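You operate a simulated robot arm through the tools that you are given. There is no shell and no other tool. Be economical: measure what you need, move in short steps, check, and stop when the job is done.

You run a simulated robot arm. Do the job below in one go: nothing can be reset, and whatever is moved stays where it is left.

JOB
Put things in order on the desk mat. At the end: the purple battery stands where the red battery stood; the black drive is on the pink game box; the red battery stands where the black drive stood; the clear jar with the red lid stands where the purple battery stood; whatever was shut is shut again. Leave all else as you found it, and nothing knocked over.

Only the result counts: the job must be done as asked and must still hold three seconds after the hand-in. Knocking over, shifting, dropping, spilling or breaking anything else fails it. Lids that push on must go on centred and level and be pressed home; caps that screw on are set level and turned clockwise until they are tight.

ROBOT AND FRAMES
A 6-joint arm with a two-finger parallel gripper, fixed in place. Base frame: the origin is at the foot of the arm, x ahead of it, y to its left, z up; the work surface is at about z = 0.003. Lengths are in m, angles in rad, forces in N, time in s.
With the tool pointing down near the work surface it reaches from about 0.18 to 0.46 m from the base axis. Its first joint turns from -1.222 to 1.222 rad. Payload 1.9 kg.
The tool frame sits at the grasp point between the pads (the TCP): z along the fingers, y along the line on which they close. The tips reach 0.023 m beyond it. Largest opening 0.094 m; finger width 0.038, thickness 0.01; the body of the gripper, 0.054 by 0.096 m, starts 0.039 m behind the TCP.
Orientation is that of the tool frame in the base frame, as a unit quaternion [x, y, z, w]. With the fingers straight down and closing along the base's y, the tool's x points along the base's -x, its y along +y and its z along -z.

CONTROLS
- The arm moves only by the tool move_arm. Its argument "increments" is a list of rows, each an object (a shift or turn left out is 0, a gripper value left out holds the last) with "offset": the shift along the tool's x, y, z in units of 30 mm (1.0 is 30 mm), a list of three; "angular": the turn, a rotation vector about the tool's x, y, z in units of 8 degrees (1.0 is 8 degrees), a list of three; "gripper": the opening, from 0 (shut) to 1 (fully open). In form: [{"offset": [x, y, z], "angular": [rx, ry, rz], "gripper": gripper}, ...]. A call has 1 to 12 rows; each row shifts and turns the commanded pose from where the row before left it, along the tool's axes as they then stand. A call with a number of a shift or a turn outside -1 to 1 is refused whole. Each row takes 0.2 s and may step no farther than 0.05 m and 0.15 rad from the row before; otherwise, or with a gripper value out of range, the whole call is refused. Where a pose cannot be reached the arm comes as near as it can. A force on the tool above 40 N (or 10 N above the force at the start of the call, whichever is more), or a blocked arm, ends the call early, and 0.2 s more pass. The fingers move at their own pace (about 0.108 m/s each) and stop on an object; they squeeze with about 35 N. The grip force told is the motor's: it shows also when the fingers shut on nothing. Time passes only in rows, and 0.2 s behind the last, so rows that do not move let the fingers close. The reply holds the time, the measured pose of the TCP, the force on the tool along the base axes, the opening and the grip force, in the units named above and with some noise.
- Cameras (640 x 400 px; columns grow to the right, rows downward): "scene" is fixed at [0.062, 0.3145, 0.4363]; the picture's right is [-0.72, -0.69, 0.00], its down [-0.31, 0.32, -0.89] and it looks along [0.62, -0.64, -0.45] (base axes); focal length 324 px, centre (320, 200). "wrist" rides on the gripper at [0.086, 0.016, -0.075] in the tool frame; the picture's right is [-0.18, 0.98, 0.00], its down [-0.58, -0.11, -0.81] and it looks along [-0.79, -0.15, 0.59] (tool axes); focal length 243 px, centre (320, 200). There is no depth. A picture from a camera that has moved, and an enlarged one, comes with that camera's place and axes in the base frame and with its lens.
- camera(camera): a new picture of that camera. No time passes.
- close_up(camera, box): a new picture of the part [left, top, right, bottom] of that camera's present view, enlarged. No time passes.
- close_job(): hands the job in; it is judged then, once.

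Go step by step. Nothing tells you positions but the pictures and the camera data: compare them with the known pose of the tool, close in by small moves and look again before you grip or let go. The budget is 120 turns and 68 pictures, counting those below and the enlarged ones. Unless the task says otherwise, let go and move clear before handing in, and close with one line.

The tools are called after ">>>" as name(argument=value, ...) on one line, values as JSON. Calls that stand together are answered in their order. move_arm: Moves the arm, as the interface text tells. Its arguments: {"type":"object","properties":{"increments":{"type":"array"}},"required":["increments"]} The other tools are called the same way: camera (camera) takes a picture; close_up (camera, box) takes an enlarged picture of a part of a camera's view; close_job () hands the job in.

At the start:

```text
t: 0.0
ee_pos: [0.2684, -0.0998, 0.3154]
tool_rot: [0.0, 1.0, 0.0, 0.001]
ft_force: [-0.1, 0.0, 0.8]
finger_gap: 0.0939
grip_force: 0.1
```

scene: 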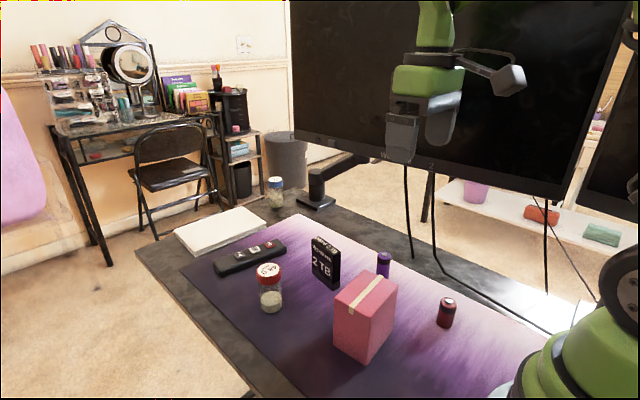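
wrist: 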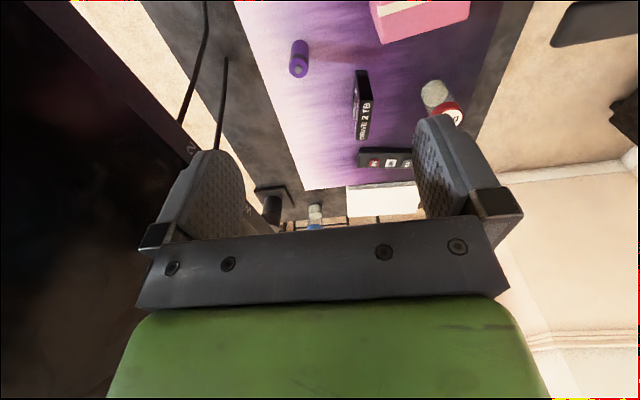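

I see a mat with the game box, drive, two batteries, and a jar with a red lid. I'll enlarge the scene view to measure positions.

>>> close_up(camera="scene", box=[200, 220, 360, 320])

>>> close_up(camera="scene", box=[320, 240, 480, 370])

```text
4.00 times, centred on (280, 270) of scene
camera zoom: at [0.062, 0.3145, 0.4363], right [-0.72, -0.69, 0.0], down [-0.31, 0.32, -0.89], along [0.62, -0.64, -0.45], focal length 1297 px, centre (480, -80)
```

zoom: 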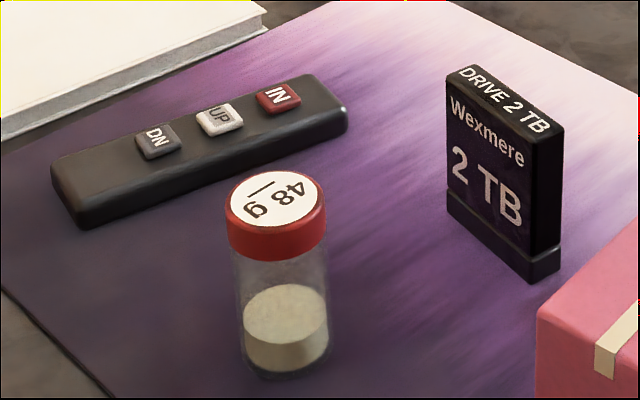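

```text
3.08 times, centred on (400, 305) of scene
camera zoom: at [0.062, 0.3145, 0.4363], right [-0.72, -0.69, 0.0], down [-0.31, 0.32, -0.89], along [0.62, -0.64, -0.45], focal length 998 px, centre (74, -123)
```

zoom: 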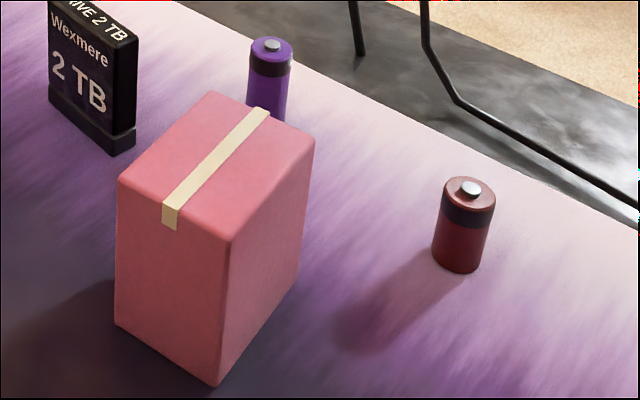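

Rough estimates: drive about (0.407,-0.056), red battery (0.185,-0.116), purple (0.335,-0.145), jar (0.423,0.065), and box top centre (0.268,0.0), z≈0.098. I'll check the wrist view for details.

>>> close_up(camera="wrist", box=[270, 20, 470, 180])

>>> close_up(camera="scene", box=[240, 250, 300, 325])

>>> close_up(camera="scene", box=[300, 225, 400, 300])

```text
2.50 times, centred on (370, 100) of wrist
camera zoom: at [0.1819, -0.0849, 0.3885], right [0.18, 0.98, 0.0], down [0.58, -0.11, 0.81], along [0.79, -0.15, -0.59], focal length 606 px, centre (195, 450)
```

zoom: 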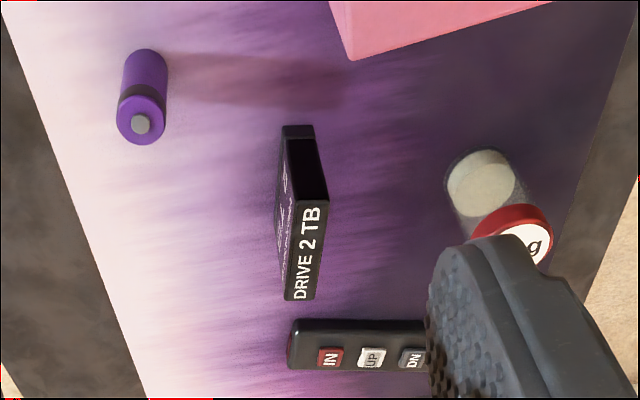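

```text
5.33 times, centred on (270, 288) of scene
camera zoom: at [0.062, 0.3145, 0.4363], right [-0.72, -0.69, 0.0], down [-0.31, 0.32, -0.89], along [0.62, -0.64, -0.45], focal length 1729 px, centre (587, -267)
```

zoom: 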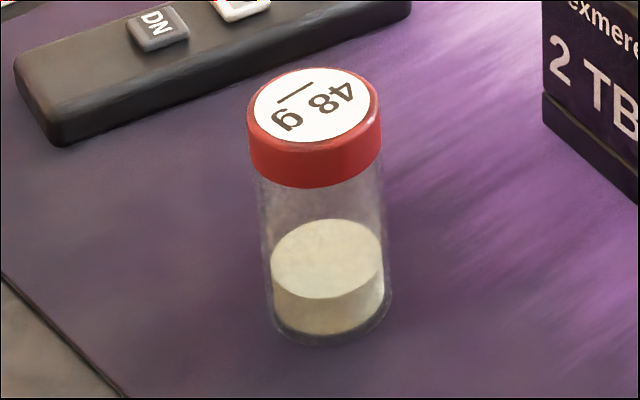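

```text
5.33 times, centred on (350, 262) of scene
camera zoom: at [0.062, 0.3145, 0.4363], right [-0.72, -0.69, 0.0], down [-0.31, 0.32, -0.89], along [0.62, -0.64, -0.45], focal length 1729 px, centre (160, -133)
```

zoom: 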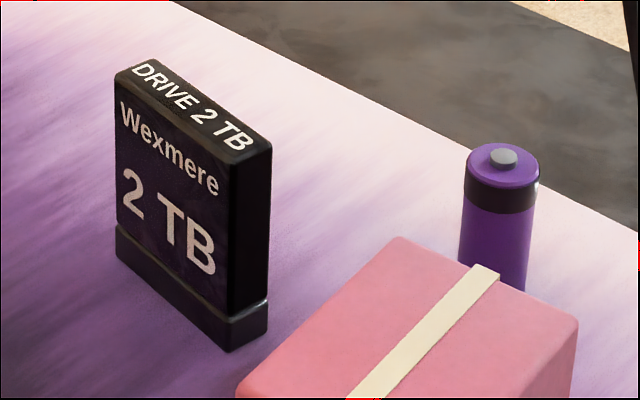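

The jar looks shut and the drive stands upright. Now I'll move above the drive.

>>> move_arm(increments=[{"offset": [-0.77, 0.233, 0.7], "gripper": 1}, {"offset": [-0.77, 0.233, 0.7]}, {"offset": [-0.77, 0.233, 0.7]}, {"offset": [-0.77, 0.233, 0.7]}, {"offset": [-0.77, 0.233, 0.7]}, {"offset": [-0.77, 0.233, 0.7]}, {"angular": [0, 0, 0.95]}, {}])

>>> camera(camera="wrist")

>>> camera(camera="scene")

```text
t: 1.8
ee_pos: [0.4078, -0.0578, 0.1879]
tool_rot: [0.066, 0.998, 0.0, 0.001]
ft_force: [0.9, 0.0, -0.6]
finger_gap: 0.094
grip_force: 0.1
```

```text
60 pictures are left
camera wrist: at [0.324, -0.0309, 0.2626], right [0.31, 0.95, 0.0], down [0.56, -0.19, 0.81], along [0.77, -0.25, -0.59], focal length 243 px, centre (320, 200)
```

wrist: 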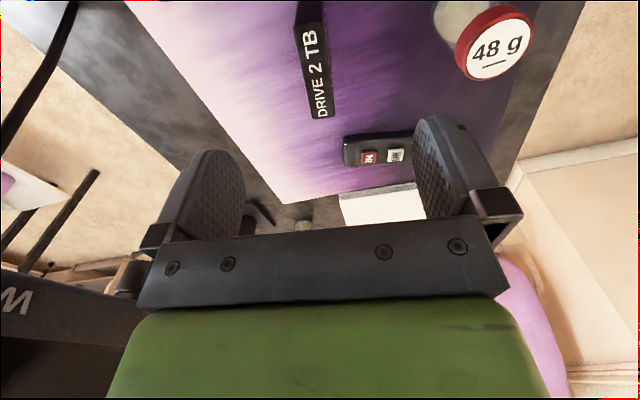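

```text
59 pictures are left
```

scene: 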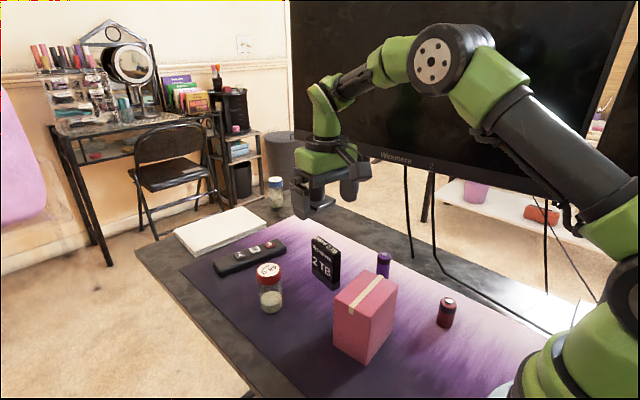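

The TCP is above the drive. I'll enlarge the wrist view to check yaw and centring.

>>> close_up(camera="wrist", box=[240, 0, 400, 130])

```text
3.08 times, centred on (320, 65) of wrist
camera zoom: at [0.324, -0.0309, 0.2626], right [0.31, 0.95, 0.0], down [0.56, -0.19, 0.81], along [0.77, -0.25, -0.59], focal length 746 px, centre (320, 615)
```

zoom: 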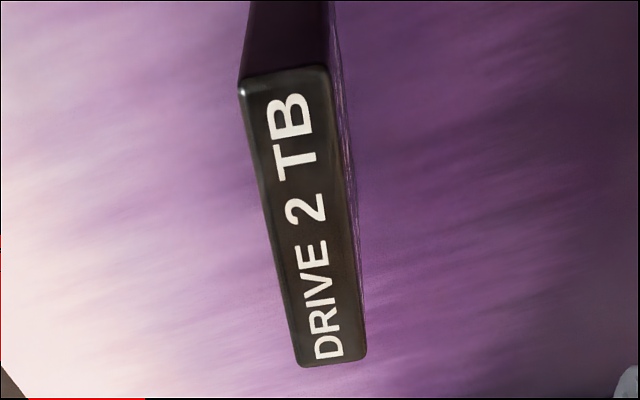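

Yaw matches the drive to about 1–2° and it is centred. Next I'll descend and grip.

>>> move_arm(increments=[{"offset": [-0.07, -0.05, 0.88], "angular": [0, 0, 0.12]}, {"offset": [0, 0, 0.88]}, {"offset": [0, 0, 0.88]}, {"offset": [0, 0, 0.88]}, {"offset": [0, 0, 0.88]}, {}])

>>> camera(camera="scene")

>>> camera(camera="wrist")

```text
t: 3.2
ee_pos: [0.4106, -0.0588, 0.0562]
tool_rot: [0.075, 0.997, 0.0, 0.001]
ft_force: [0.0, 0.6, -0.1]
finger_gap: 0.0944
grip_force: 0.0
```

```text
57 pictures are left
```

scene: 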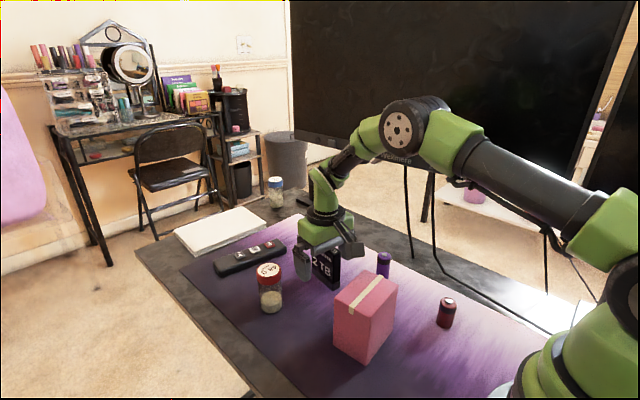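

```text
56 pictures are left
camera wrist: at [0.3262, -0.0319, 0.1302], right [0.33, 0.94, 0.0], down [0.56, -0.19, 0.81], along [0.76, -0.26, -0.59], focal length 243 px, centre (320, 200)
```

wrist: 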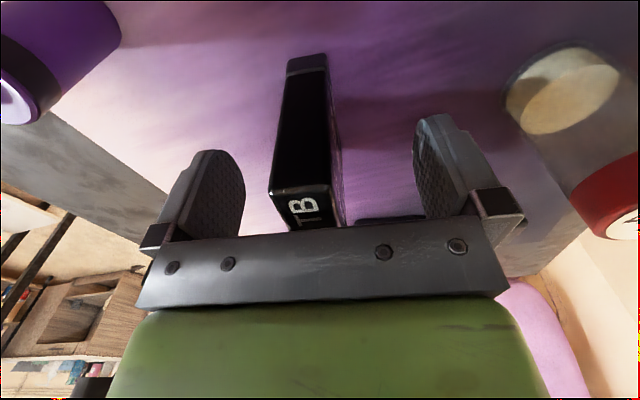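

Drive is between the fingers. I'll close and lift slightly.

>>> move_arm(increments=[{"gripper": 0}, {}, {}, {}, {"offset": [0, 0, -0.5]}, {}])

>>> close_up(camera="scene", box=[260, 210, 420, 310])

>>> camera(camera="wrist")

```text
t: 4.6
ee_pos: [0.4095, -0.0595, 0.0722]
tool_rot: [0.074, 0.997, 0.002, 0.0]
ft_force: [-0.4, 0.6, -1.4]
finger_gap: 0.0199
grip_force: 34.9
```

```text
4.00 times, centred on (340, 260) of scene
camera zoom: at [0.062, 0.3145, 0.4363], right [-0.72, -0.69, 0.0], down [-0.31, 0.32, -0.89], along [0.62, -0.64, -0.45], focal length 1297 px, centre (240, -40)
```

zoom: 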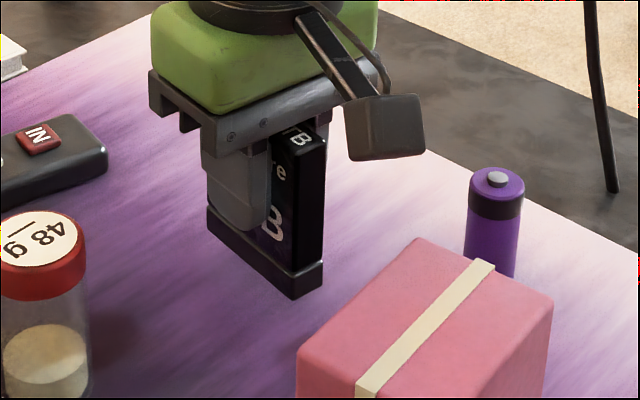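

```text
54 pictures are left
camera wrist: at [0.3257, -0.0324, 0.1454], right [0.33, 0.94, 0.0], down [0.56, -0.19, 0.81], along [0.76, -0.26, -0.59], focal length 243 px, centre (320, 200)
```

wrist: 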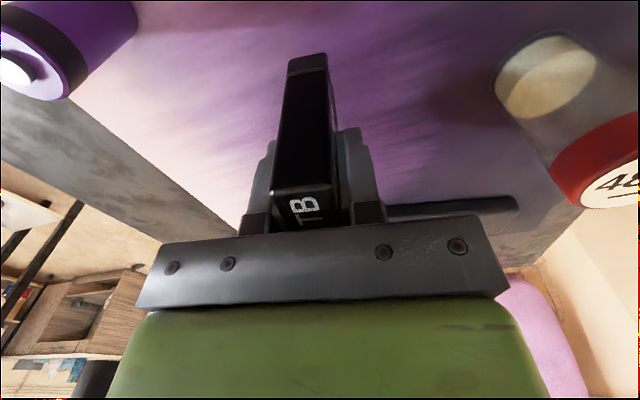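

The drive is held cleanly. I'll raise it and carry it over the box.

>>> move_arm(increments=[{"offset": [0, 0, -0.9]}, {"offset": [0, 0, -0.9]}, {"offset": [0, 0, -0.9]}, {"offset": [0, 0, -0.9]}, {"offset": [0, 0, -0.9]}, {"offset": [0.828, 0.217, 0]}, {"offset": [0.828, 0.217, 0]}, {"offset": [0.828, 0.217, 0]}, {"offset": [0.828, 0.217, 0]}, {"offset": [0.828, 0.217, 0]}, {"offset": [0.828, 0.217, 0]}, {}])

>>> move_arm(increments=[{"angular": [0, 0, 0.956]}, {"angular": [0, 0, 0.956]}, {"angular": [0, 0, 0.956]}, {"angular": [0, 0, 0.956]}, {"angular": [0, 0, 0.956]}, {"angular": [0, 0, 0.956]}, {"angular": [0, 0, 0.956]}, {"angular": [0, 0, 0.956]}, {"angular": [0, 0, 0.956]}, {"angular": [0, 0, 0.956]}, {}])

>>> camera(camera="scene")

>>> camera(camera="wrist")

```text
t: 7.2
ee_pos: [0.2695, 0.0016, 0.2069]
tool_rot: [0.074, 0.997, 0.0, 0.001]
ft_force: [0.3, -0.6, -1.8]
finger_gap: 0.0197
grip_force: 35.0
```

```text
t: 9.6
ee_pos: [0.2673, 0.0004, 0.2066]
tool_rot: [0.676, 0.737, 0.0, 0.0]
ft_force: [-0.2, -0.3, -2.2]
finger_gap: 0.0198
grip_force: 35.6
```

```text
53 pictures are left
```

scene: 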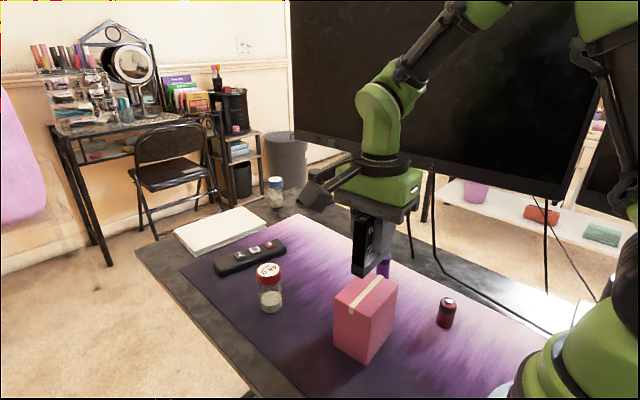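

```text
52 pictures are left
camera wrist: at [0.2765, 0.0875, 0.2806], right [0.99, -0.1, 0.0], down [-0.06, -0.59, 0.81], along [-0.08, -0.8, -0.59], focal length 243 px, centre (320, 200)
```

wrist: 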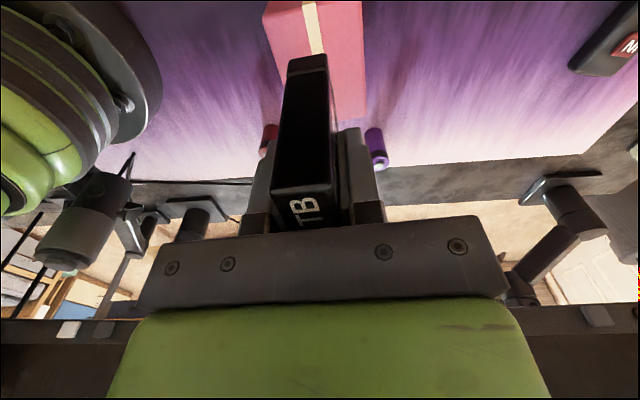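

Box corners project where I expected, to within 2–3 mm, and the drive sits over the box centre along its long axis. I'll lower it gently.

>>> move_arm(increments=[{"offset": [0, 0.07, 0.6]}, {"offset": [0, 0, 0.6]}, {"offset": [0, 0, 0.4]}, {}])

>>> close_up(camera="scene", box=[300, 200, 460, 370])

```text
t: 10.6
ee_pos: [0.2702, 0.0024, 0.1584]
tool_rot: [0.676, 0.737, 0.001, 0.001]
ft_force: [0.4, 0.4, -0.9]
finger_gap: 0.0197
grip_force: 35.3
```

```text
2.35 times, centred on (380, 285) of scene
camera zoom: at [0.062, 0.3145, 0.4363], right [-0.72, -0.69, 0.0], down [-0.31, 0.32, -0.89], along [0.62, -0.64, -0.45], focal length 763 px, centre (179, 0)
```

zoom: 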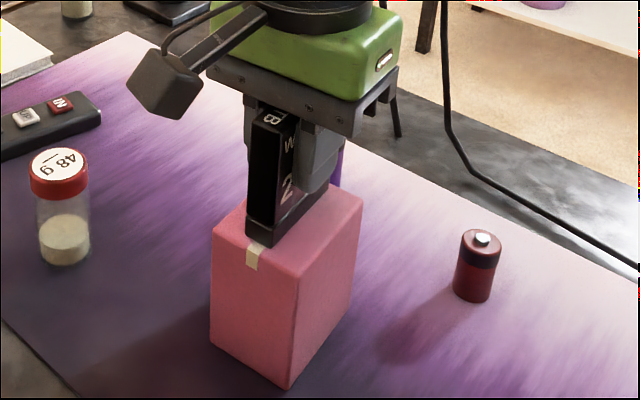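

It's a few mm above the box. I'll step down until contact.

>>> move_arm(increments=[{"offset": [0, 0, 0.08]}, {"offset": [0, 0, 0.08]}, {}])

>>> move_arm(increments=[{"offset": [0, 0, 0.05]}, {}])

>>> move_arm(increments=[{"offset": [0, 0, 0.05]}, {}])

```text
t: 11.4
ee_pos: [0.2723, 0.0009, 0.1546]
tool_rot: [0.676, 0.737, 0.001, 0.001]
ft_force: [-5.2, -0.7, 30.8]
finger_gap: 0.0197
grip_force: 34.9
```

```text
t: 12.0
ee_pos: [0.2706, 0.001, 0.1536]
tool_rot: [0.676, 0.737, 0.001, 0.001]
ft_force: [0.0, -1.6, 28.6]
finger_gap: 0.0198
grip_force: 35.0
```

```text
t: 12.6
ee_pos: [0.2706, 0.0013, 0.1514]
tool_rot: [0.676, 0.737, 0.002, 0.001]
ft_force: [1.7, 0.0, 28.8]
finger_gap: 0.0199
grip_force: 35.3
```

Contact made. I'll ease the pressure and open the fingers.

>>> move_arm(increments=[{"offset": [0, 0, -0.05]}, {}])

>>> close_up(camera="scene", box=[300, 200, 420, 300])

```text
t: 13.2
ee_pos: [0.2697, 0.0009, 0.1519]
tool_rot: [0.675, 0.737, 0.001, -0.001]
ft_force: [-0.5, 0.2, -1.5]
finger_gap: 0.0196
grip_force: 35.3
```

```text
4.00 times, centred on (360, 250) of scene
camera zoom: at [0.062, 0.3145, 0.4363], right [-0.72, -0.69, 0.0], down [-0.31, 0.32, -0.89], along [0.62, -0.64, -0.45], focal length 1297 px, centre (160, 0)
```

zoom: 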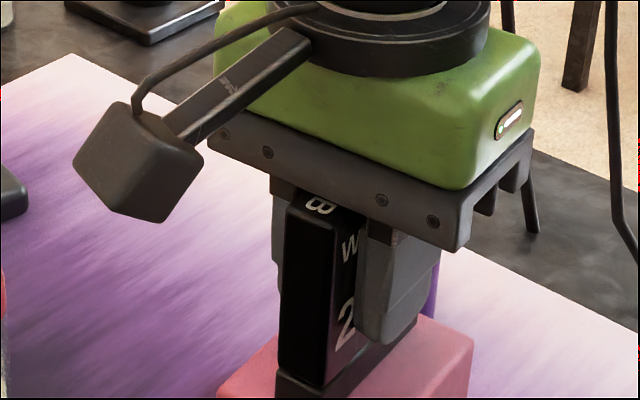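

>>> move_arm(increments=[{"offset": [0, 0, 0.02]}, {"gripper": 0.35}, {}, {}])

>>> close_up(camera="scene", box=[300, 200, 460, 370])

```text
t: 14.2
ee_pos: [0.2702, 0.0003, 0.1522]
tool_rot: [0.675, 0.738, 0.001, 0.0]
ft_force: [0.5, -0.1, -0.1]
finger_gap: 0.033
grip_force: 0.1
```

```text
2.35 times, centred on (380, 285) of scene
camera zoom: at [0.062, 0.3145, 0.4363], right [-0.72, -0.69, 0.0], down [-0.31, 0.32, -0.89], along [0.62, -0.64, -0.45], focal length 763 px, centre (179, 0)
```

zoom: 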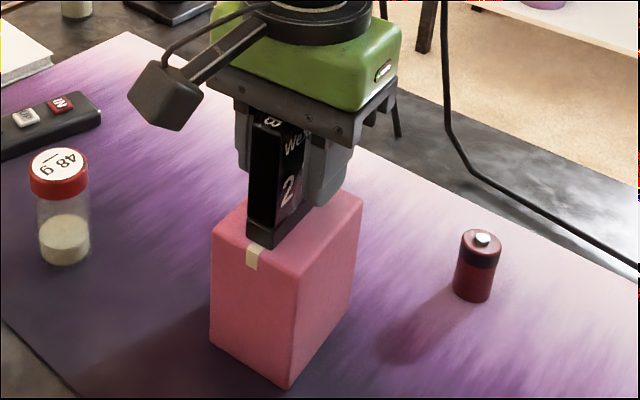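

Drive stands on the box. I'll retreat up, rotate back, then go over the red battery.

>>> move_arm(increments=[{"gripper": 0.6}, {}, {"offset": [0, 0, -1]}, {"offset": [0, 0, -1]}, {"offset": [0, 0, -1]}, {}])

>>> move_arm(increments=[{"angular": [0, 0, -0.965]}, {"angular": [0, 0, -0.965]}, {"angular": [0, 0, -0.965]}, {"angular": [0, 0, -0.965]}, {"angular": [0, 0, -0.965]}, {"angular": [0, 0, -0.965]}, {"angular": [0, 0, -0.965]}, {"angular": [0, 0, -0.965]}, {"angular": [0, 0, -0.965]}, {"angular": [0, 0, -0.965]}, {"angular": [0, 0, -0.965]}, {}])

>>> move_arm(increments=[{"offset": [0.7, -0.97, 0]}, {"offset": [0.7, -0.97, 0]}, {"offset": [0.7, -0.97, 0]}, {"offset": [0.7, -0.97, 0]}, {}])

>>> camera(camera="scene")

>>> camera(camera="wrist")

```text
t: 15.6
ee_pos: [0.2705, 0.0021, 0.2433]
tool_rot: [0.676, 0.737, 0.0, 0.0]
ft_force: [-0.4, 0.2, 0.9]
finger_gap: 0.0562
grip_force: 0.1
```

```text
t: 18.2
ee_pos: [0.2699, 0.0014, 0.2416]
tool_rot: [0.0, 1.0, 0.0, 0.0]
ft_force: [0.1, 0.3, -0.1]
finger_gap: 0.0568
grip_force: 0.0
```

```text
t: 19.4
ee_pos: [0.1865, -0.1149, 0.2417]
tool_rot: [0.001, 1.0, 0.0, 0.001]
ft_force: [-0.3, 0.8, -0.8]
finger_gap: 0.0563
grip_force: 0.1
```

```text
48 pictures are left
```

scene: 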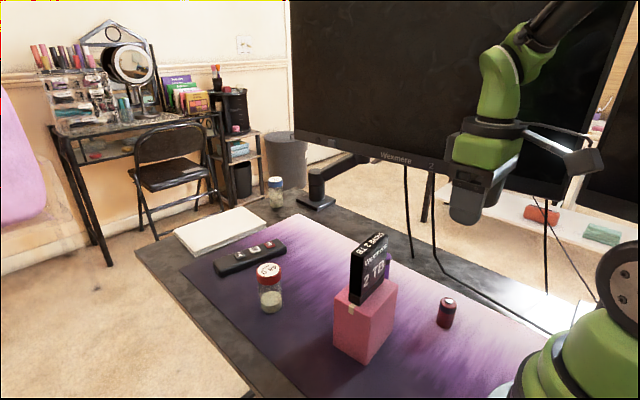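

```text
47 pictures are left
camera wrist: at [0.098, -0.1002, 0.3155], right [0.19, 0.98, 0.0], down [0.58, -0.11, 0.81], along [0.79, -0.15, -0.59], focal length 243 px, centre (320, 200)
```

wrist: 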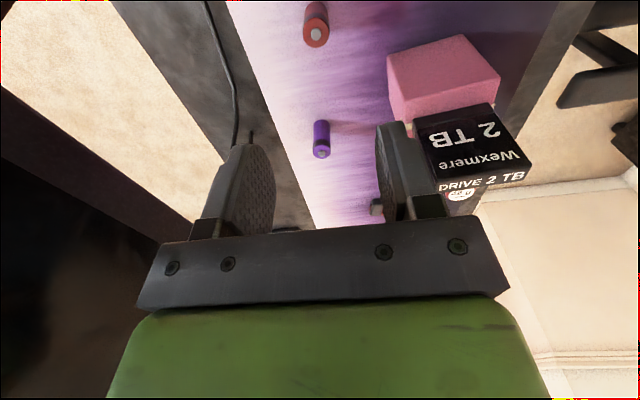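

Both batteries are visible. I'll descend partway over the red battery and check again.

>>> move_arm(increments=[{"offset": [0, -0.1, 1]}, {"offset": [0, 0, 1]}, {"offset": [0, 0, 1]}, {"offset": [0, 0, 1]}, {}])

>>> camera(camera="wrist")

>>> close_up(camera="scene", box=[380, 220, 500, 340])

```text
t: 20.6
ee_pos: [0.1849, -0.1184, 0.1207]
tool_rot: [0.002, 1.0, 0.0, 0.001]
ft_force: [-0.2, 0.6, 0.3]
finger_gap: 0.0568
grip_force: 0.0
```

```text
46 pictures are left
camera wrist: at [0.0985, -0.1034, 0.1954], right [0.19, 0.98, 0.0], down [0.58, -0.11, 0.81], along [0.79, -0.15, -0.59], focal length 243 px, centre (320, 200)
```

wrist: 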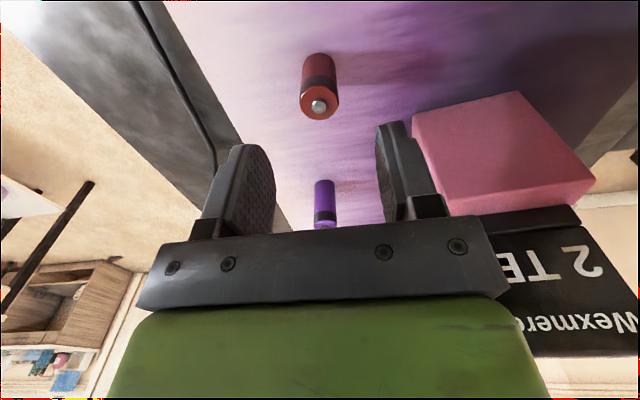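

```text
3.33 times, centred on (440, 280) of scene
camera zoom: at [0.062, 0.3145, 0.4363], right [-0.72, -0.69, 0.0], down [-0.31, 0.32, -0.89], along [0.62, -0.64, -0.45], focal length 1081 px, centre (-80, -67)
```

zoom: 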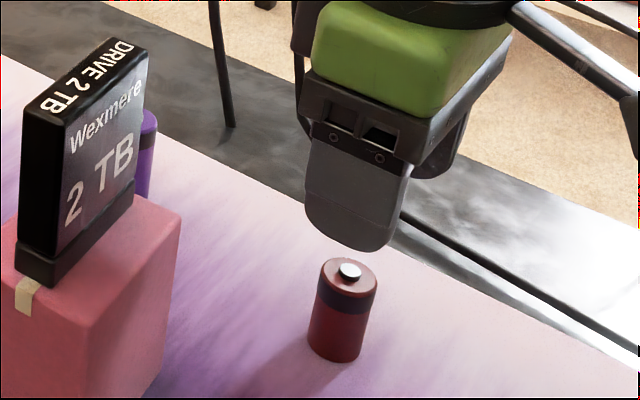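

Red battery is at about (0.185,-0.119), right under the TCP. I'll descend and grip.

>>> move_arm(increments=[{"offset": [0, -0.03, 0.8]}, {"offset": [0, 0, 0.8]}, {"offset": [0, 0, 0.8]}, {"offset": [0, 0, 0.5]}, {}])

>>> camera(camera="wrist")

>>> close_up(camera="scene", box=[380, 220, 500, 340])

```text
t: 21.8
ee_pos: [0.1867, -0.1183, 0.0353]
tool_rot: [0.001, 1.0, 0.0, 0.001]
ft_force: [0.2, 0.2, 0.8]
finger_gap: 0.0566
grip_force: 0.1
```

```text
44 pictures are left
camera wrist: at [0.0991, -0.1035, 0.1088], right [0.19, 0.98, 0.0], down [0.58, -0.11, 0.81], along [0.79, -0.15, -0.59], focal length 243 px, centre (320, 200)
```

wrist: 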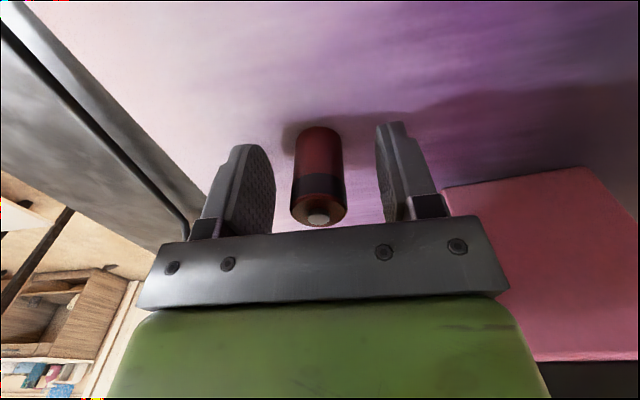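

```text
3.33 times, centred on (440, 280) of scene
camera zoom: at [0.062, 0.3145, 0.4363], right [-0.72, -0.69, 0.0], down [-0.31, 0.32, -0.89], along [0.62, -0.64, -0.45], focal length 1081 px, centre (-80, -67)
```

zoom: 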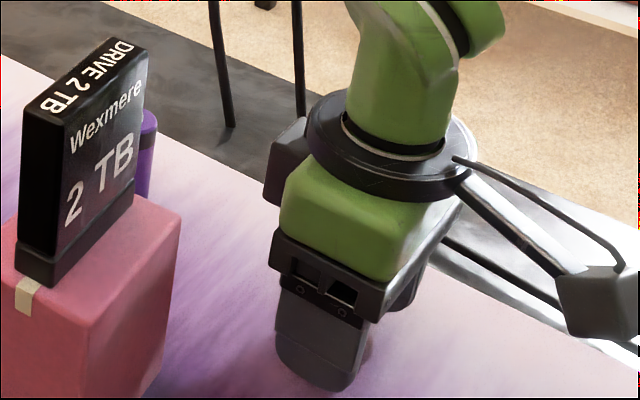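

Battery is centred between the pads at about (0.186,-0.1195). I'll close and lift.

>>> move_arm(increments=[{"offset": [0, -0.04, 0], "gripper": 0}, {}, {}, {}])

>>> move_arm(increments=[{"offset": [0, 0, -0.9]}, {"offset": [0, 0, -0.9]}, {"offset": [0, 0, -0.9]}, {"offset": [0, 0, -0.9]}, {"offset": [0, 0, -0.9]}, {}])

>>> camera(camera="wrist")

```text
t: 22.8
ee_pos: [0.1857, -0.1203, 0.0356]
tool_rot: [0.001, 1.0, 0.0, 0.0]
ft_force: [-0.7, 0.8, 0.6]
finger_gap: 0.0248
grip_force: 35.2
```

```text
t: 24.2
ee_pos: [0.1866, -0.1197, 0.1714]
tool_rot: [0.001, 1.0, 0.0, 0.001]
ft_force: [0.7, -0.9, -0.7]
finger_gap: 0.0247
grip_force: 35.1
```

```text
42 pictures are left
camera wrist: at [0.1001, -0.1046, 0.2443], right [0.19, 0.98, 0.0], down [0.58, -0.11, 0.81], along [0.79, -0.15, -0.59], focal length 243 px, centre (320, 200)
```

wrist: 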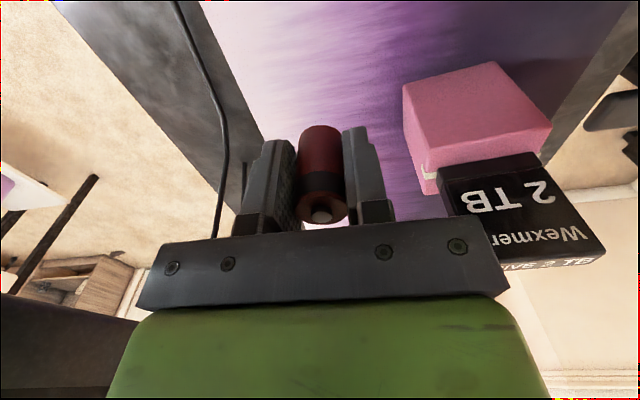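

Held. I'll carry it along x at the current y (clear of the drive), then across to the drive's old place.

>>> move_arm(increments=[{"offset": [-0.93, 0, 0]}, {"offset": [-0.93, 0, 0]}, {"offset": [-0.93, 0, 0]}, {"offset": [-0.93, 0, 0]}, {"offset": [-0.93, 0, 0]}, {"offset": [-0.93, 0, 0]}, {"offset": [-0.93, 0, 0]}, {"offset": [-0.93, 0, 0]}, {"offset": [0, 1, 0]}, {"offset": [0, 1, 0]}, {}])

>>> move_arm(increments=[{"offset": [0, 0, 0.9]}, {"offset": [0, 0, 0.9]}, {"offset": [0, 0, 0.9]}, {"offset": [0, 0, 0.9]}, {"offset": [0, 0, 0.7]}, {}])

>>> camera(camera="wrist")

>>> close_up(camera="scene", box=[260, 210, 420, 310])

```text
t: 26.6
ee_pos: [0.4084, -0.0599, 0.1715]
tool_rot: [0.001, 1.0, 0.0, 0.0]
ft_force: [-0.1, 0.4, -0.1]
finger_gap: 0.0244
grip_force: 35.0
```

```text
t: 28.0
ee_pos: [0.4105, -0.0607, 0.0412]
tool_rot: [0.001, 1.0, 0.001, 0.0]
ft_force: [-0.4, 0.2, -0.1]
finger_gap: 0.0244
grip_force: 34.9
```

```text
41 pictures are left
camera wrist: at [0.3228, -0.0454, 0.115], right [0.19, 0.98, 0.0], down [0.58, -0.11, 0.81], along [0.79, -0.15, -0.59], focal length 243 px, centre (320, 200)
```

wrist: 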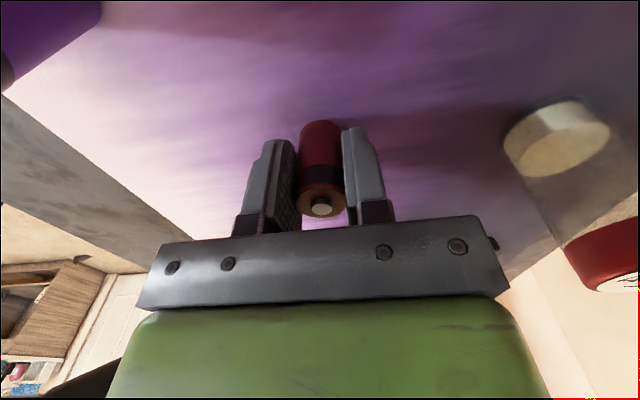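

```text
4.00 times, centred on (340, 260) of scene
camera zoom: at [0.062, 0.3145, 0.4363], right [-0.72, -0.69, 0.0], down [-0.31, 0.32, -0.89], along [0.62, -0.64, -0.45], focal length 1297 px, centre (240, -40)
```

zoom: 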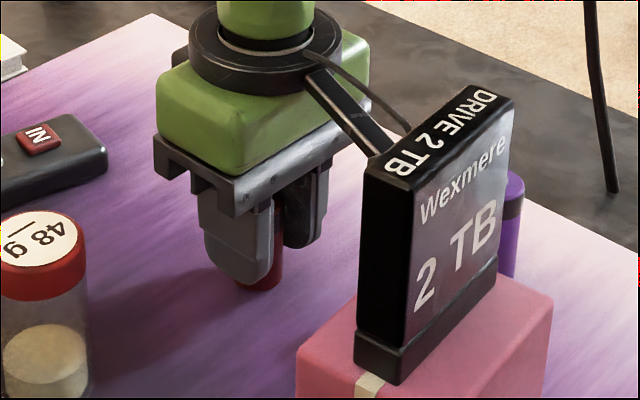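

About 5 mm above the mat. I'll lower to contact.

>>> move_arm(increments=[{"offset": [0, 0, 0.08]}, {"offset": [0, 0, 0.07]}, {}])

>>> move_arm(increments=[{"offset": [0, 0, 0.03]}, {}])

```text
t: 28.8
ee_pos: [0.4113, -0.0609, 0.0382]
tool_rot: [0.001, 1.0, -0.001, 0.004]
ft_force: [0.3, 1.7, 27.4]
finger_gap: 0.0243
grip_force: 35.3
```

```text
t: 29.3
ee_pos: [0.4117, -0.0598, 0.0384]
tool_rot: [0.0, 1.0, 0.0, 0.003]
ft_force: [-3.8, -1.0, 8.3]
finger_gap: 0.0244
grip_force: 35.3
stopped in row 2: the force on the tool passed its limit (the readings are from after the stop); the commanded pose is now the measured one
```

Contact reached. I'll release and rise.

>>> move_arm(increments=[{"gripper": 0.35}, {}, {}, {}])

>>> camera(camera="wrist")

```text
t: 30.3
ee_pos: [0.4119, -0.0612, 0.0388]
tool_rot: [0.001, 1.0, 0.0, 0.004]
ft_force: [0.4, 0.3, 0.4]
finger_gap: 0.0326
grip_force: 0.0
```

```text
39 pictures are left
camera wrist: at [0.3236, -0.0453, 0.1108], right [0.19, 0.98, 0.0], down [0.58, -0.11, 0.81], along [0.8, -0.15, -0.59], focal length 243 px, centre (320, 200)
```

wrist: 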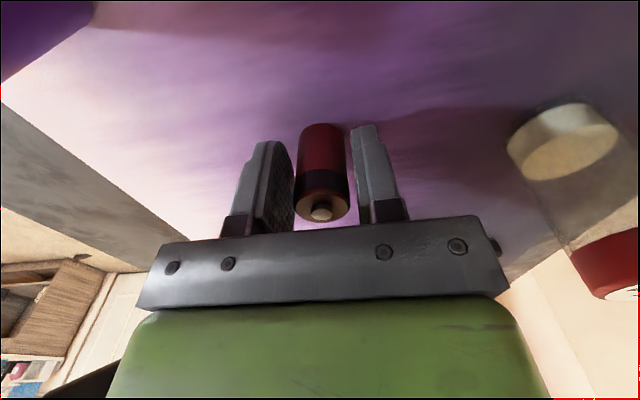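

Red battery stands. I'll rise and move over the purple battery.

>>> move_arm(increments=[{"offset": [0, 0, -0.9], "angular": [0, 0.05, 0]}, {"offset": [0, 0, -0.9], "gripper": 0.55}, {"offset": [0, 0, -0.9]}, {"offset": [0, 0, -0.9]}, {"offset": [0, 0, -0.6]}, {"offset": [0.92, -0.86, 0]}, {"offset": [0.92, -0.86, 0]}, {"offset": [0.92, -0.86, 0]}, {}])

>>> camera(camera="wrist")

>>> camera(camera="scene")

```text
t: 32.3
ee_pos: [0.3285, -0.1358, 0.1638]
tool_rot: [0.001, 1.0, -0.001, -0.001]
ft_force: [-0.8, 0.3, 0.0]
finger_gap: 0.0517
grip_force: 0.0
```

```text
38 pictures are left
camera wrist: at [0.2413, -0.1218, 0.2372], right [0.19, 0.98, 0.0], down [0.58, -0.11, 0.81], along [0.79, -0.15, -0.59], focal length 243 px, centre (320, 200)
```

wrist: 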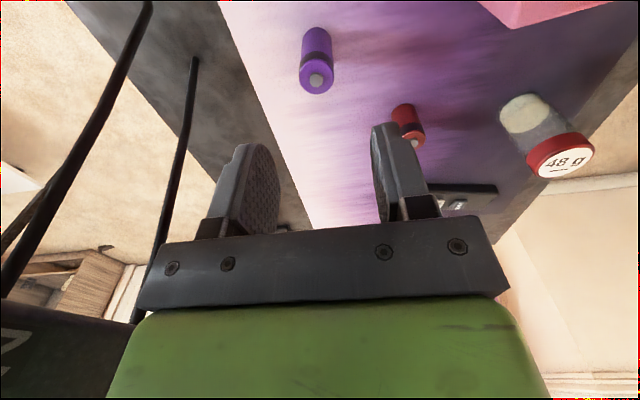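

```text
37 pictures are left
```

scene: 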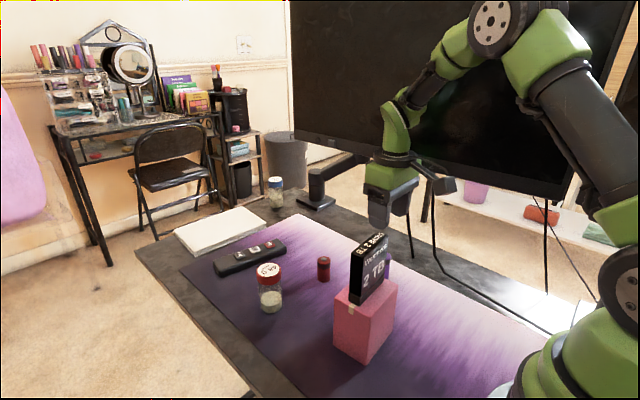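

Purple battery is at about (0.3265,-0.139). I'll adjust and descend.

>>> move_arm(increments=[{"offset": [0.06, -0.11, 0.83]}, {"offset": [0, 0, 0.83]}, {"offset": [0, 0, 0.83]}, {"offset": [0, 0, 0.83]}, {"offset": [0, 0, 0.8]}, {}])

>>> camera(camera="wrist")

```text
t: 33.7
ee_pos: [0.3269, -0.1404, 0.0403]
tool_rot: [0.001, 1.0, 0.0, 0.001]
ft_force: [0.4, 0.1, 1.1]
finger_gap: 0.0518
grip_force: 0.0
```

```text
36 pictures are left
camera wrist: at [0.2396, -0.1254, 0.1134], right [0.19, 0.98, 0.0], down [0.58, -0.11, 0.81], along [0.79, -0.15, -0.59], focal length 243 px, centre (320, 200)
```

wrist: 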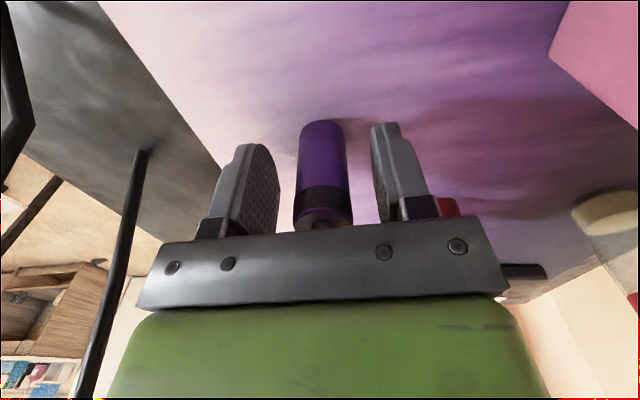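

Centred. I'll grip and lift.

>>> move_arm(increments=[{"gripper": 0}, {}, {}, {}])

>>> move_arm(increments=[{"offset": [0, 0, -0.9]}, {"offset": [0, 0, -0.9]}, {"offset": [0, 0, -0.9]}, {"offset": [0, 0, -0.9]}, {}])

>>> camera(camera="wrist")

```text
t: 34.7
ee_pos: [0.3259, -0.1406, 0.04]
tool_rot: [0.001, 1.0, 0.0, -0.001]
ft_force: [-0.3, 0.6, 0.4]
finger_gap: 0.0247
grip_force: 34.7
```

```text
t: 35.9
ee_pos: [0.3255, -0.1405, 0.1493]
tool_rot: [0.0, 1.0, 0.0, 0.0]
ft_force: [-0.7, -0.9, 1.1]
finger_gap: 0.0247
grip_force: 35.2
```

```text
35 pictures are left
camera wrist: at [0.239, -0.1258, 0.222], right [0.19, 0.98, 0.0], down [0.58, -0.11, 0.81], along [0.79, -0.15, -0.59], focal length 243 px, centre (320, 200)
```

wrist: 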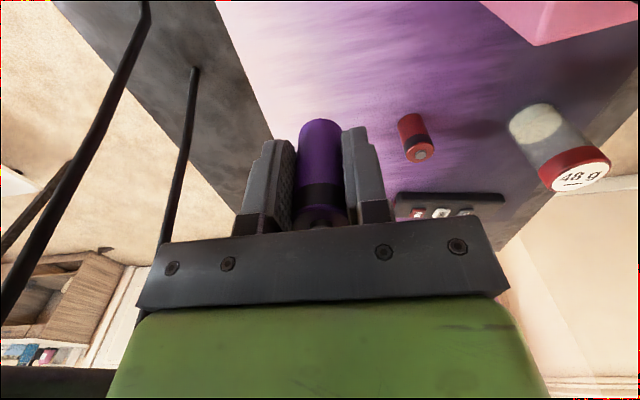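

Held. I'll carry it to the red battery's old place (0.186,-0.1195).

>>> move_arm(increments=[{"offset": [0.93, 0.1, 0]}, {"offset": [0.93, 0.15, 0]}, {"offset": [0.93, 0.15, 0]}, {"offset": [0.93, 0.15, 0]}, {"offset": [0.93, 0.15, 0]}, {}, {"offset": [0, 0, 0.88]}, {"offset": [0, 0, 0.88]}, {"offset": [0, 0, 0.88]}, {"offset": [0, 0, 0.8]}, {}])

>>> close_up(camera="scene", box=[380, 220, 500, 340])

```text
t: 38.3
ee_pos: [0.187, -0.1189, 0.0451]
tool_rot: [0.001, 1.0, 0.0, 0.0]
ft_force: [-0.6, 0.0, -0.2]
finger_gap: 0.0252
grip_force: 35.2
```

```text
3.33 times, centred on (440, 280) of scene
camera zoom: at [0.062, 0.3145, 0.4363], right [-0.72, -0.69, 0.0], down [-0.31, 0.32, -0.89], along [0.62, -0.64, -0.45], focal length 1081 px, centre (-80, -67)
```

zoom: 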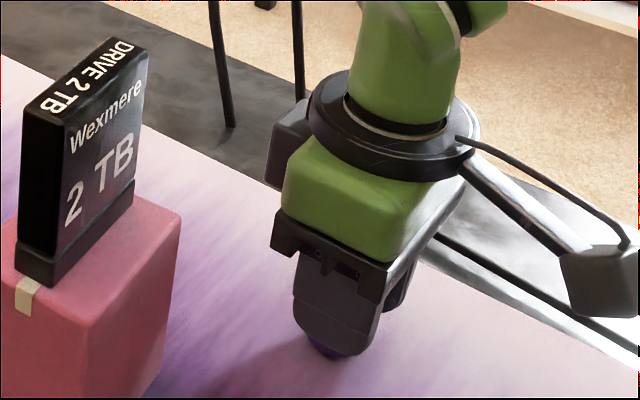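

>>> move_arm(increments=[{"offset": [0, 0, 0.07]}, {"offset": [0, 0, 0.05]}, {}])

```text
t: 39.1
ee_pos: [0.1869, -0.1198, 0.0415]
tool_rot: [0.002, 1.0, 0.0, 0.0]
ft_force: [0.1, -0.5, 0.1]
finger_gap: 0.0247
grip_force: 34.9
```

Still just above the mat, so I'll take another small step down.

>>> move_arm(increments=[{"offset": [0, 0, 0.04]}, {}])

```text
t: 39.7
ee_pos: [0.186, -0.1186, 0.0409]
tool_rot: [0.0, 1.0, 0.0, 0.0]
ft_force: [1.4, 3.9, 25.5]
finger_gap: 0.0249
grip_force: 35.0
```

Contact. I'll release and check.

>>> move_arm(increments=[{"offset": [0, 0, -0.02], "gripper": 0.35}, {}, {}, {}])

>>> camera(camera="wrist")

```text
t: 40.7
ee_pos: [0.1865, -0.1201, 0.0415]
tool_rot: [0.001, 1.0, 0.0, 0.0]
ft_force: [-0.4, -0.1, -0.2]
finger_gap: 0.033
grip_force: 0.1
```

```text
33 pictures are left
camera wrist: at [0.0998, -0.1048, 0.1147], right [0.19, 0.98, 0.0], down [0.58, -0.11, 0.81], along [0.79, -0.15, -0.59], focal length 243 px, centre (320, 200)
```

wrist: 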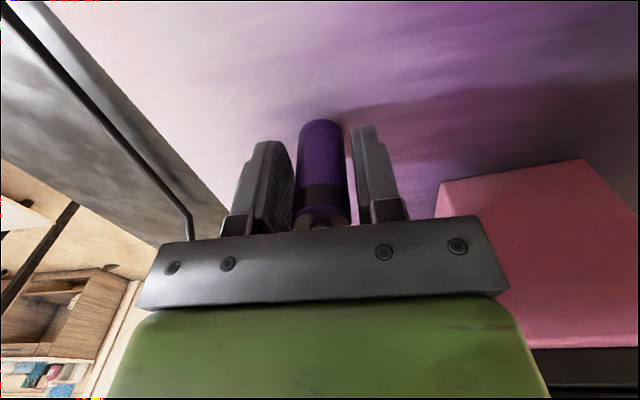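

Purple stands. I'll rise high and go over the jar.

>>> move_arm(increments=[{"offset": [0, 0, -0.9]}, {"offset": [0, 0, -0.9], "gripper": 1}, {"offset": [0, 0, -0.9]}, {"offset": [0, 0, -0.9]}, {"offset": [0, 0, -0.9]}, {"offset": [0, 0, -0.9]}, {"offset": [0, 0, -0.9]}, {"offset": [0, 0, -0.9]}, {}])

>>> move_arm(increments=[{"offset": [-0.9, 0.77, 0]}, {"offset": [-0.9, 0.77, 0]}, {"offset": [-0.9, 0.77, 0]}, {"offset": [-0.9, 0.77, 0]}, {"offset": [-0.9, 0.77, 0]}, {"offset": [-0.9, 0.77, 0]}, {"offset": [-0.9, 0.77, 0]}, {"offset": [-0.9, 0.77, 0]}, {}])

>>> camera(camera="wrist")

>>> camera(camera="scene")

```text
t: 42.7
ee_pos: [0.1853, -0.1193, 0.2569]
tool_rot: [0.001, 1.0, 0.001, 0.0]
ft_force: [0.8, -0.7, 0.7]
finger_gap: 0.094
grip_force: 0.1
```

```text
t: 44.7
ee_pos: [0.4024, 0.0642, 0.2559]
tool_rot: [0.001, 1.0, 0.0, -0.002]
ft_force: [-0.7, 0.0, 0.2]
finger_gap: 0.0939
grip_force: 0.1
```

```text
32 pictures are left
camera wrist: at [0.3152, 0.0795, 0.3298], right [0.19, 0.98, 0.0], down [0.58, -0.11, 0.81], along [0.79, -0.15, -0.59], focal length 243 px, centre (320, 200)
```

wrist: 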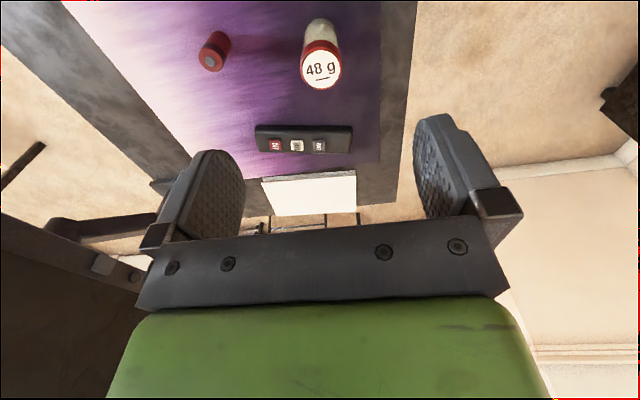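

```text
31 pictures are left
```

scene: 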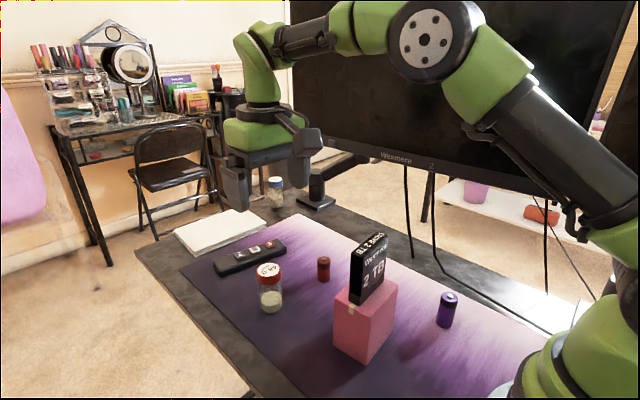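

Jar lid centre about (0.427,0.060). I'll move above it at z≈0.13 and check.

>>> move_arm(increments=[{"offset": [-0.4, -0.07, 0.7]}, {"offset": [-0.4, -0.07, 0.7]}, {"offset": [0, 0, 0.9]}, {"offset": [0, 0, 0.9]}, {"offset": [0, 0, 0.9]}, {}])

>>> camera(camera="wrist")

>>> close_up(camera="scene", box=[200, 200, 360, 320])

```text
t: 46.1
ee_pos: [0.4267, 0.0596, 0.1331]
tool_rot: [0.0, 1.0, 0.0, 0.0]
ft_force: [-0.4, 0.0, -0.1]
finger_gap: 0.0941
grip_force: 0.1
```

```text
30 pictures are left
camera wrist: at [0.3398, 0.0751, 0.2063], right [0.19, 0.98, 0.0], down [0.58, -0.11, 0.81], along [0.79, -0.15, -0.59], focal length 243 px, centre (320, 200)
```

wrist: 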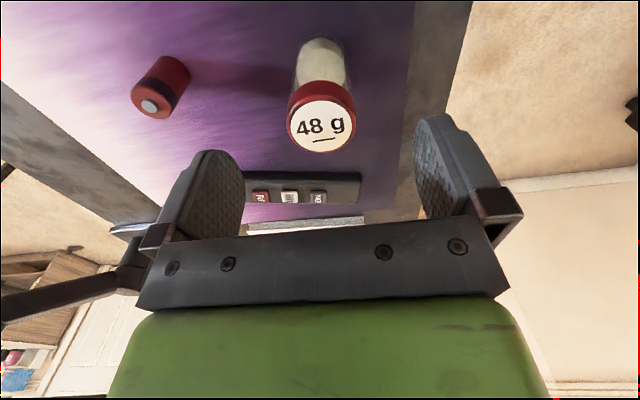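

```text
3.33 times, centred on (280, 260) of scene
camera zoom: at [0.062, 0.3145, 0.4363], right [-0.72, -0.69, 0.0], down [-0.31, 0.32, -0.89], along [0.62, -0.64, -0.45], focal length 1081 px, centre (453, 0)
```

zoom: 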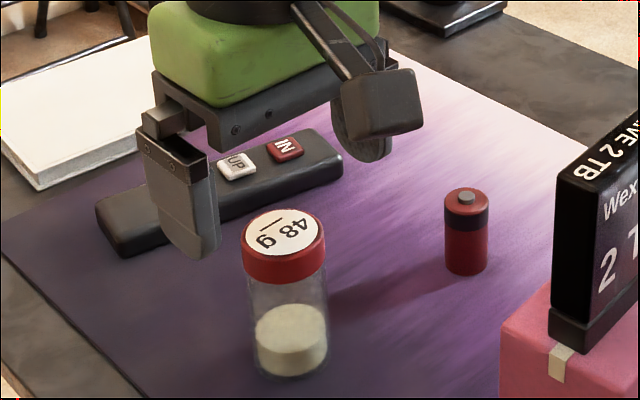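

Well centred. I'll descend to z≈0.051, so the body stays above the lid and the tips are on the glass.

>>> move_arm(increments=[{"offset": [0, 0, 0.7]}, {"offset": [0, 0, 0.7]}, {"offset": [0, 0, 0.7]}, {"offset": [0, 0, 0.5]}, {}])

>>> camera(camera="wrist")

>>> close_up(camera="scene", box=[220, 210, 340, 320])

```text
t: 47.3
ee_pos: [0.4277, 0.0609, 0.0546]
tool_rot: [0.0, 1.0, 0.0, -0.001]
ft_force: [-0.5, -0.2, 0.5]
finger_gap: 0.094
grip_force: 0.0
```

```text
28 pictures are left
camera wrist: at [0.3401, 0.0757, 0.1288], right [0.19, 0.98, 0.0], down [0.58, -0.11, 0.81], along [0.79, -0.15, -0.59], focal length 243 px, centre (320, 200)
```

wrist: 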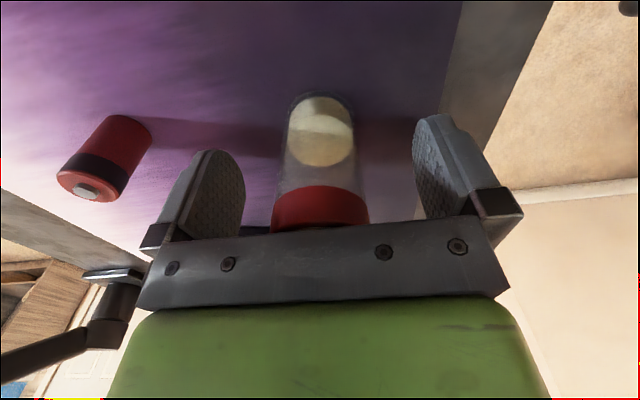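

```text
3.64 times, centred on (280, 265) of scene
camera zoom: at [0.062, 0.3145, 0.4363], right [-0.72, -0.69, 0.0], down [-0.31, 0.32, -0.89], along [0.62, -0.64, -0.45], focal length 1179 px, centre (466, -36)
```

zoom: 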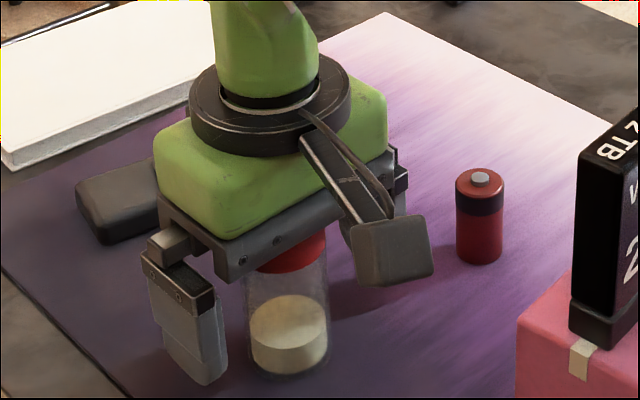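

Some clearance remains under the body. I'll go 3 mm lower, then close gently.

>>> move_arm(increments=[{"offset": [0, 0, 0.06]}, {"offset": [0, 0, 0.06]}, {}])

>>> move_arm(increments=[{"gripper": 0}, {}, {}, {}])

>>> camera(camera="wrist")

```text
t: 48.1
ee_pos: [0.4263, 0.0601, 0.0526]
tool_rot: [0.001, 1.0, 0.0, 0.0]
ft_force: [-0.1, -0.5, 0.3]
finger_gap: 0.0942
grip_force: 0.0
```

```text
t: 49.1
ee_pos: [0.4266, 0.0604, 0.0514]
tool_rot: [0.001, 1.0, 0.0, 0.001]
ft_force: [-0.1, -0.5, 0.5]
finger_gap: 0.0407
grip_force: 34.9
```

```text
26 pictures are left
camera wrist: at [0.34, 0.0756, 0.1256], right [0.19, 0.98, 0.0], down [0.58, -0.11, 0.81], along [0.79, -0.15, -0.59], focal length 243 px, centre (320, 200)
```

wrist: 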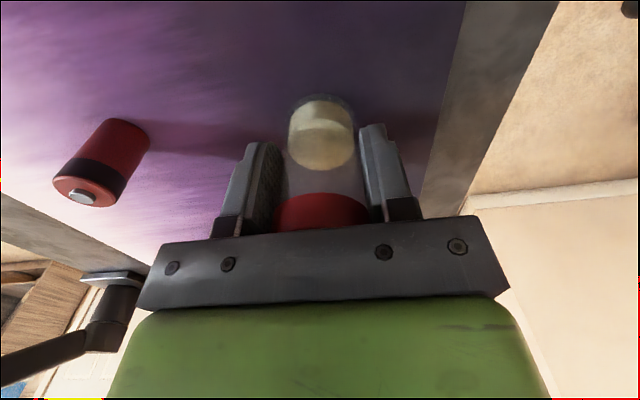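

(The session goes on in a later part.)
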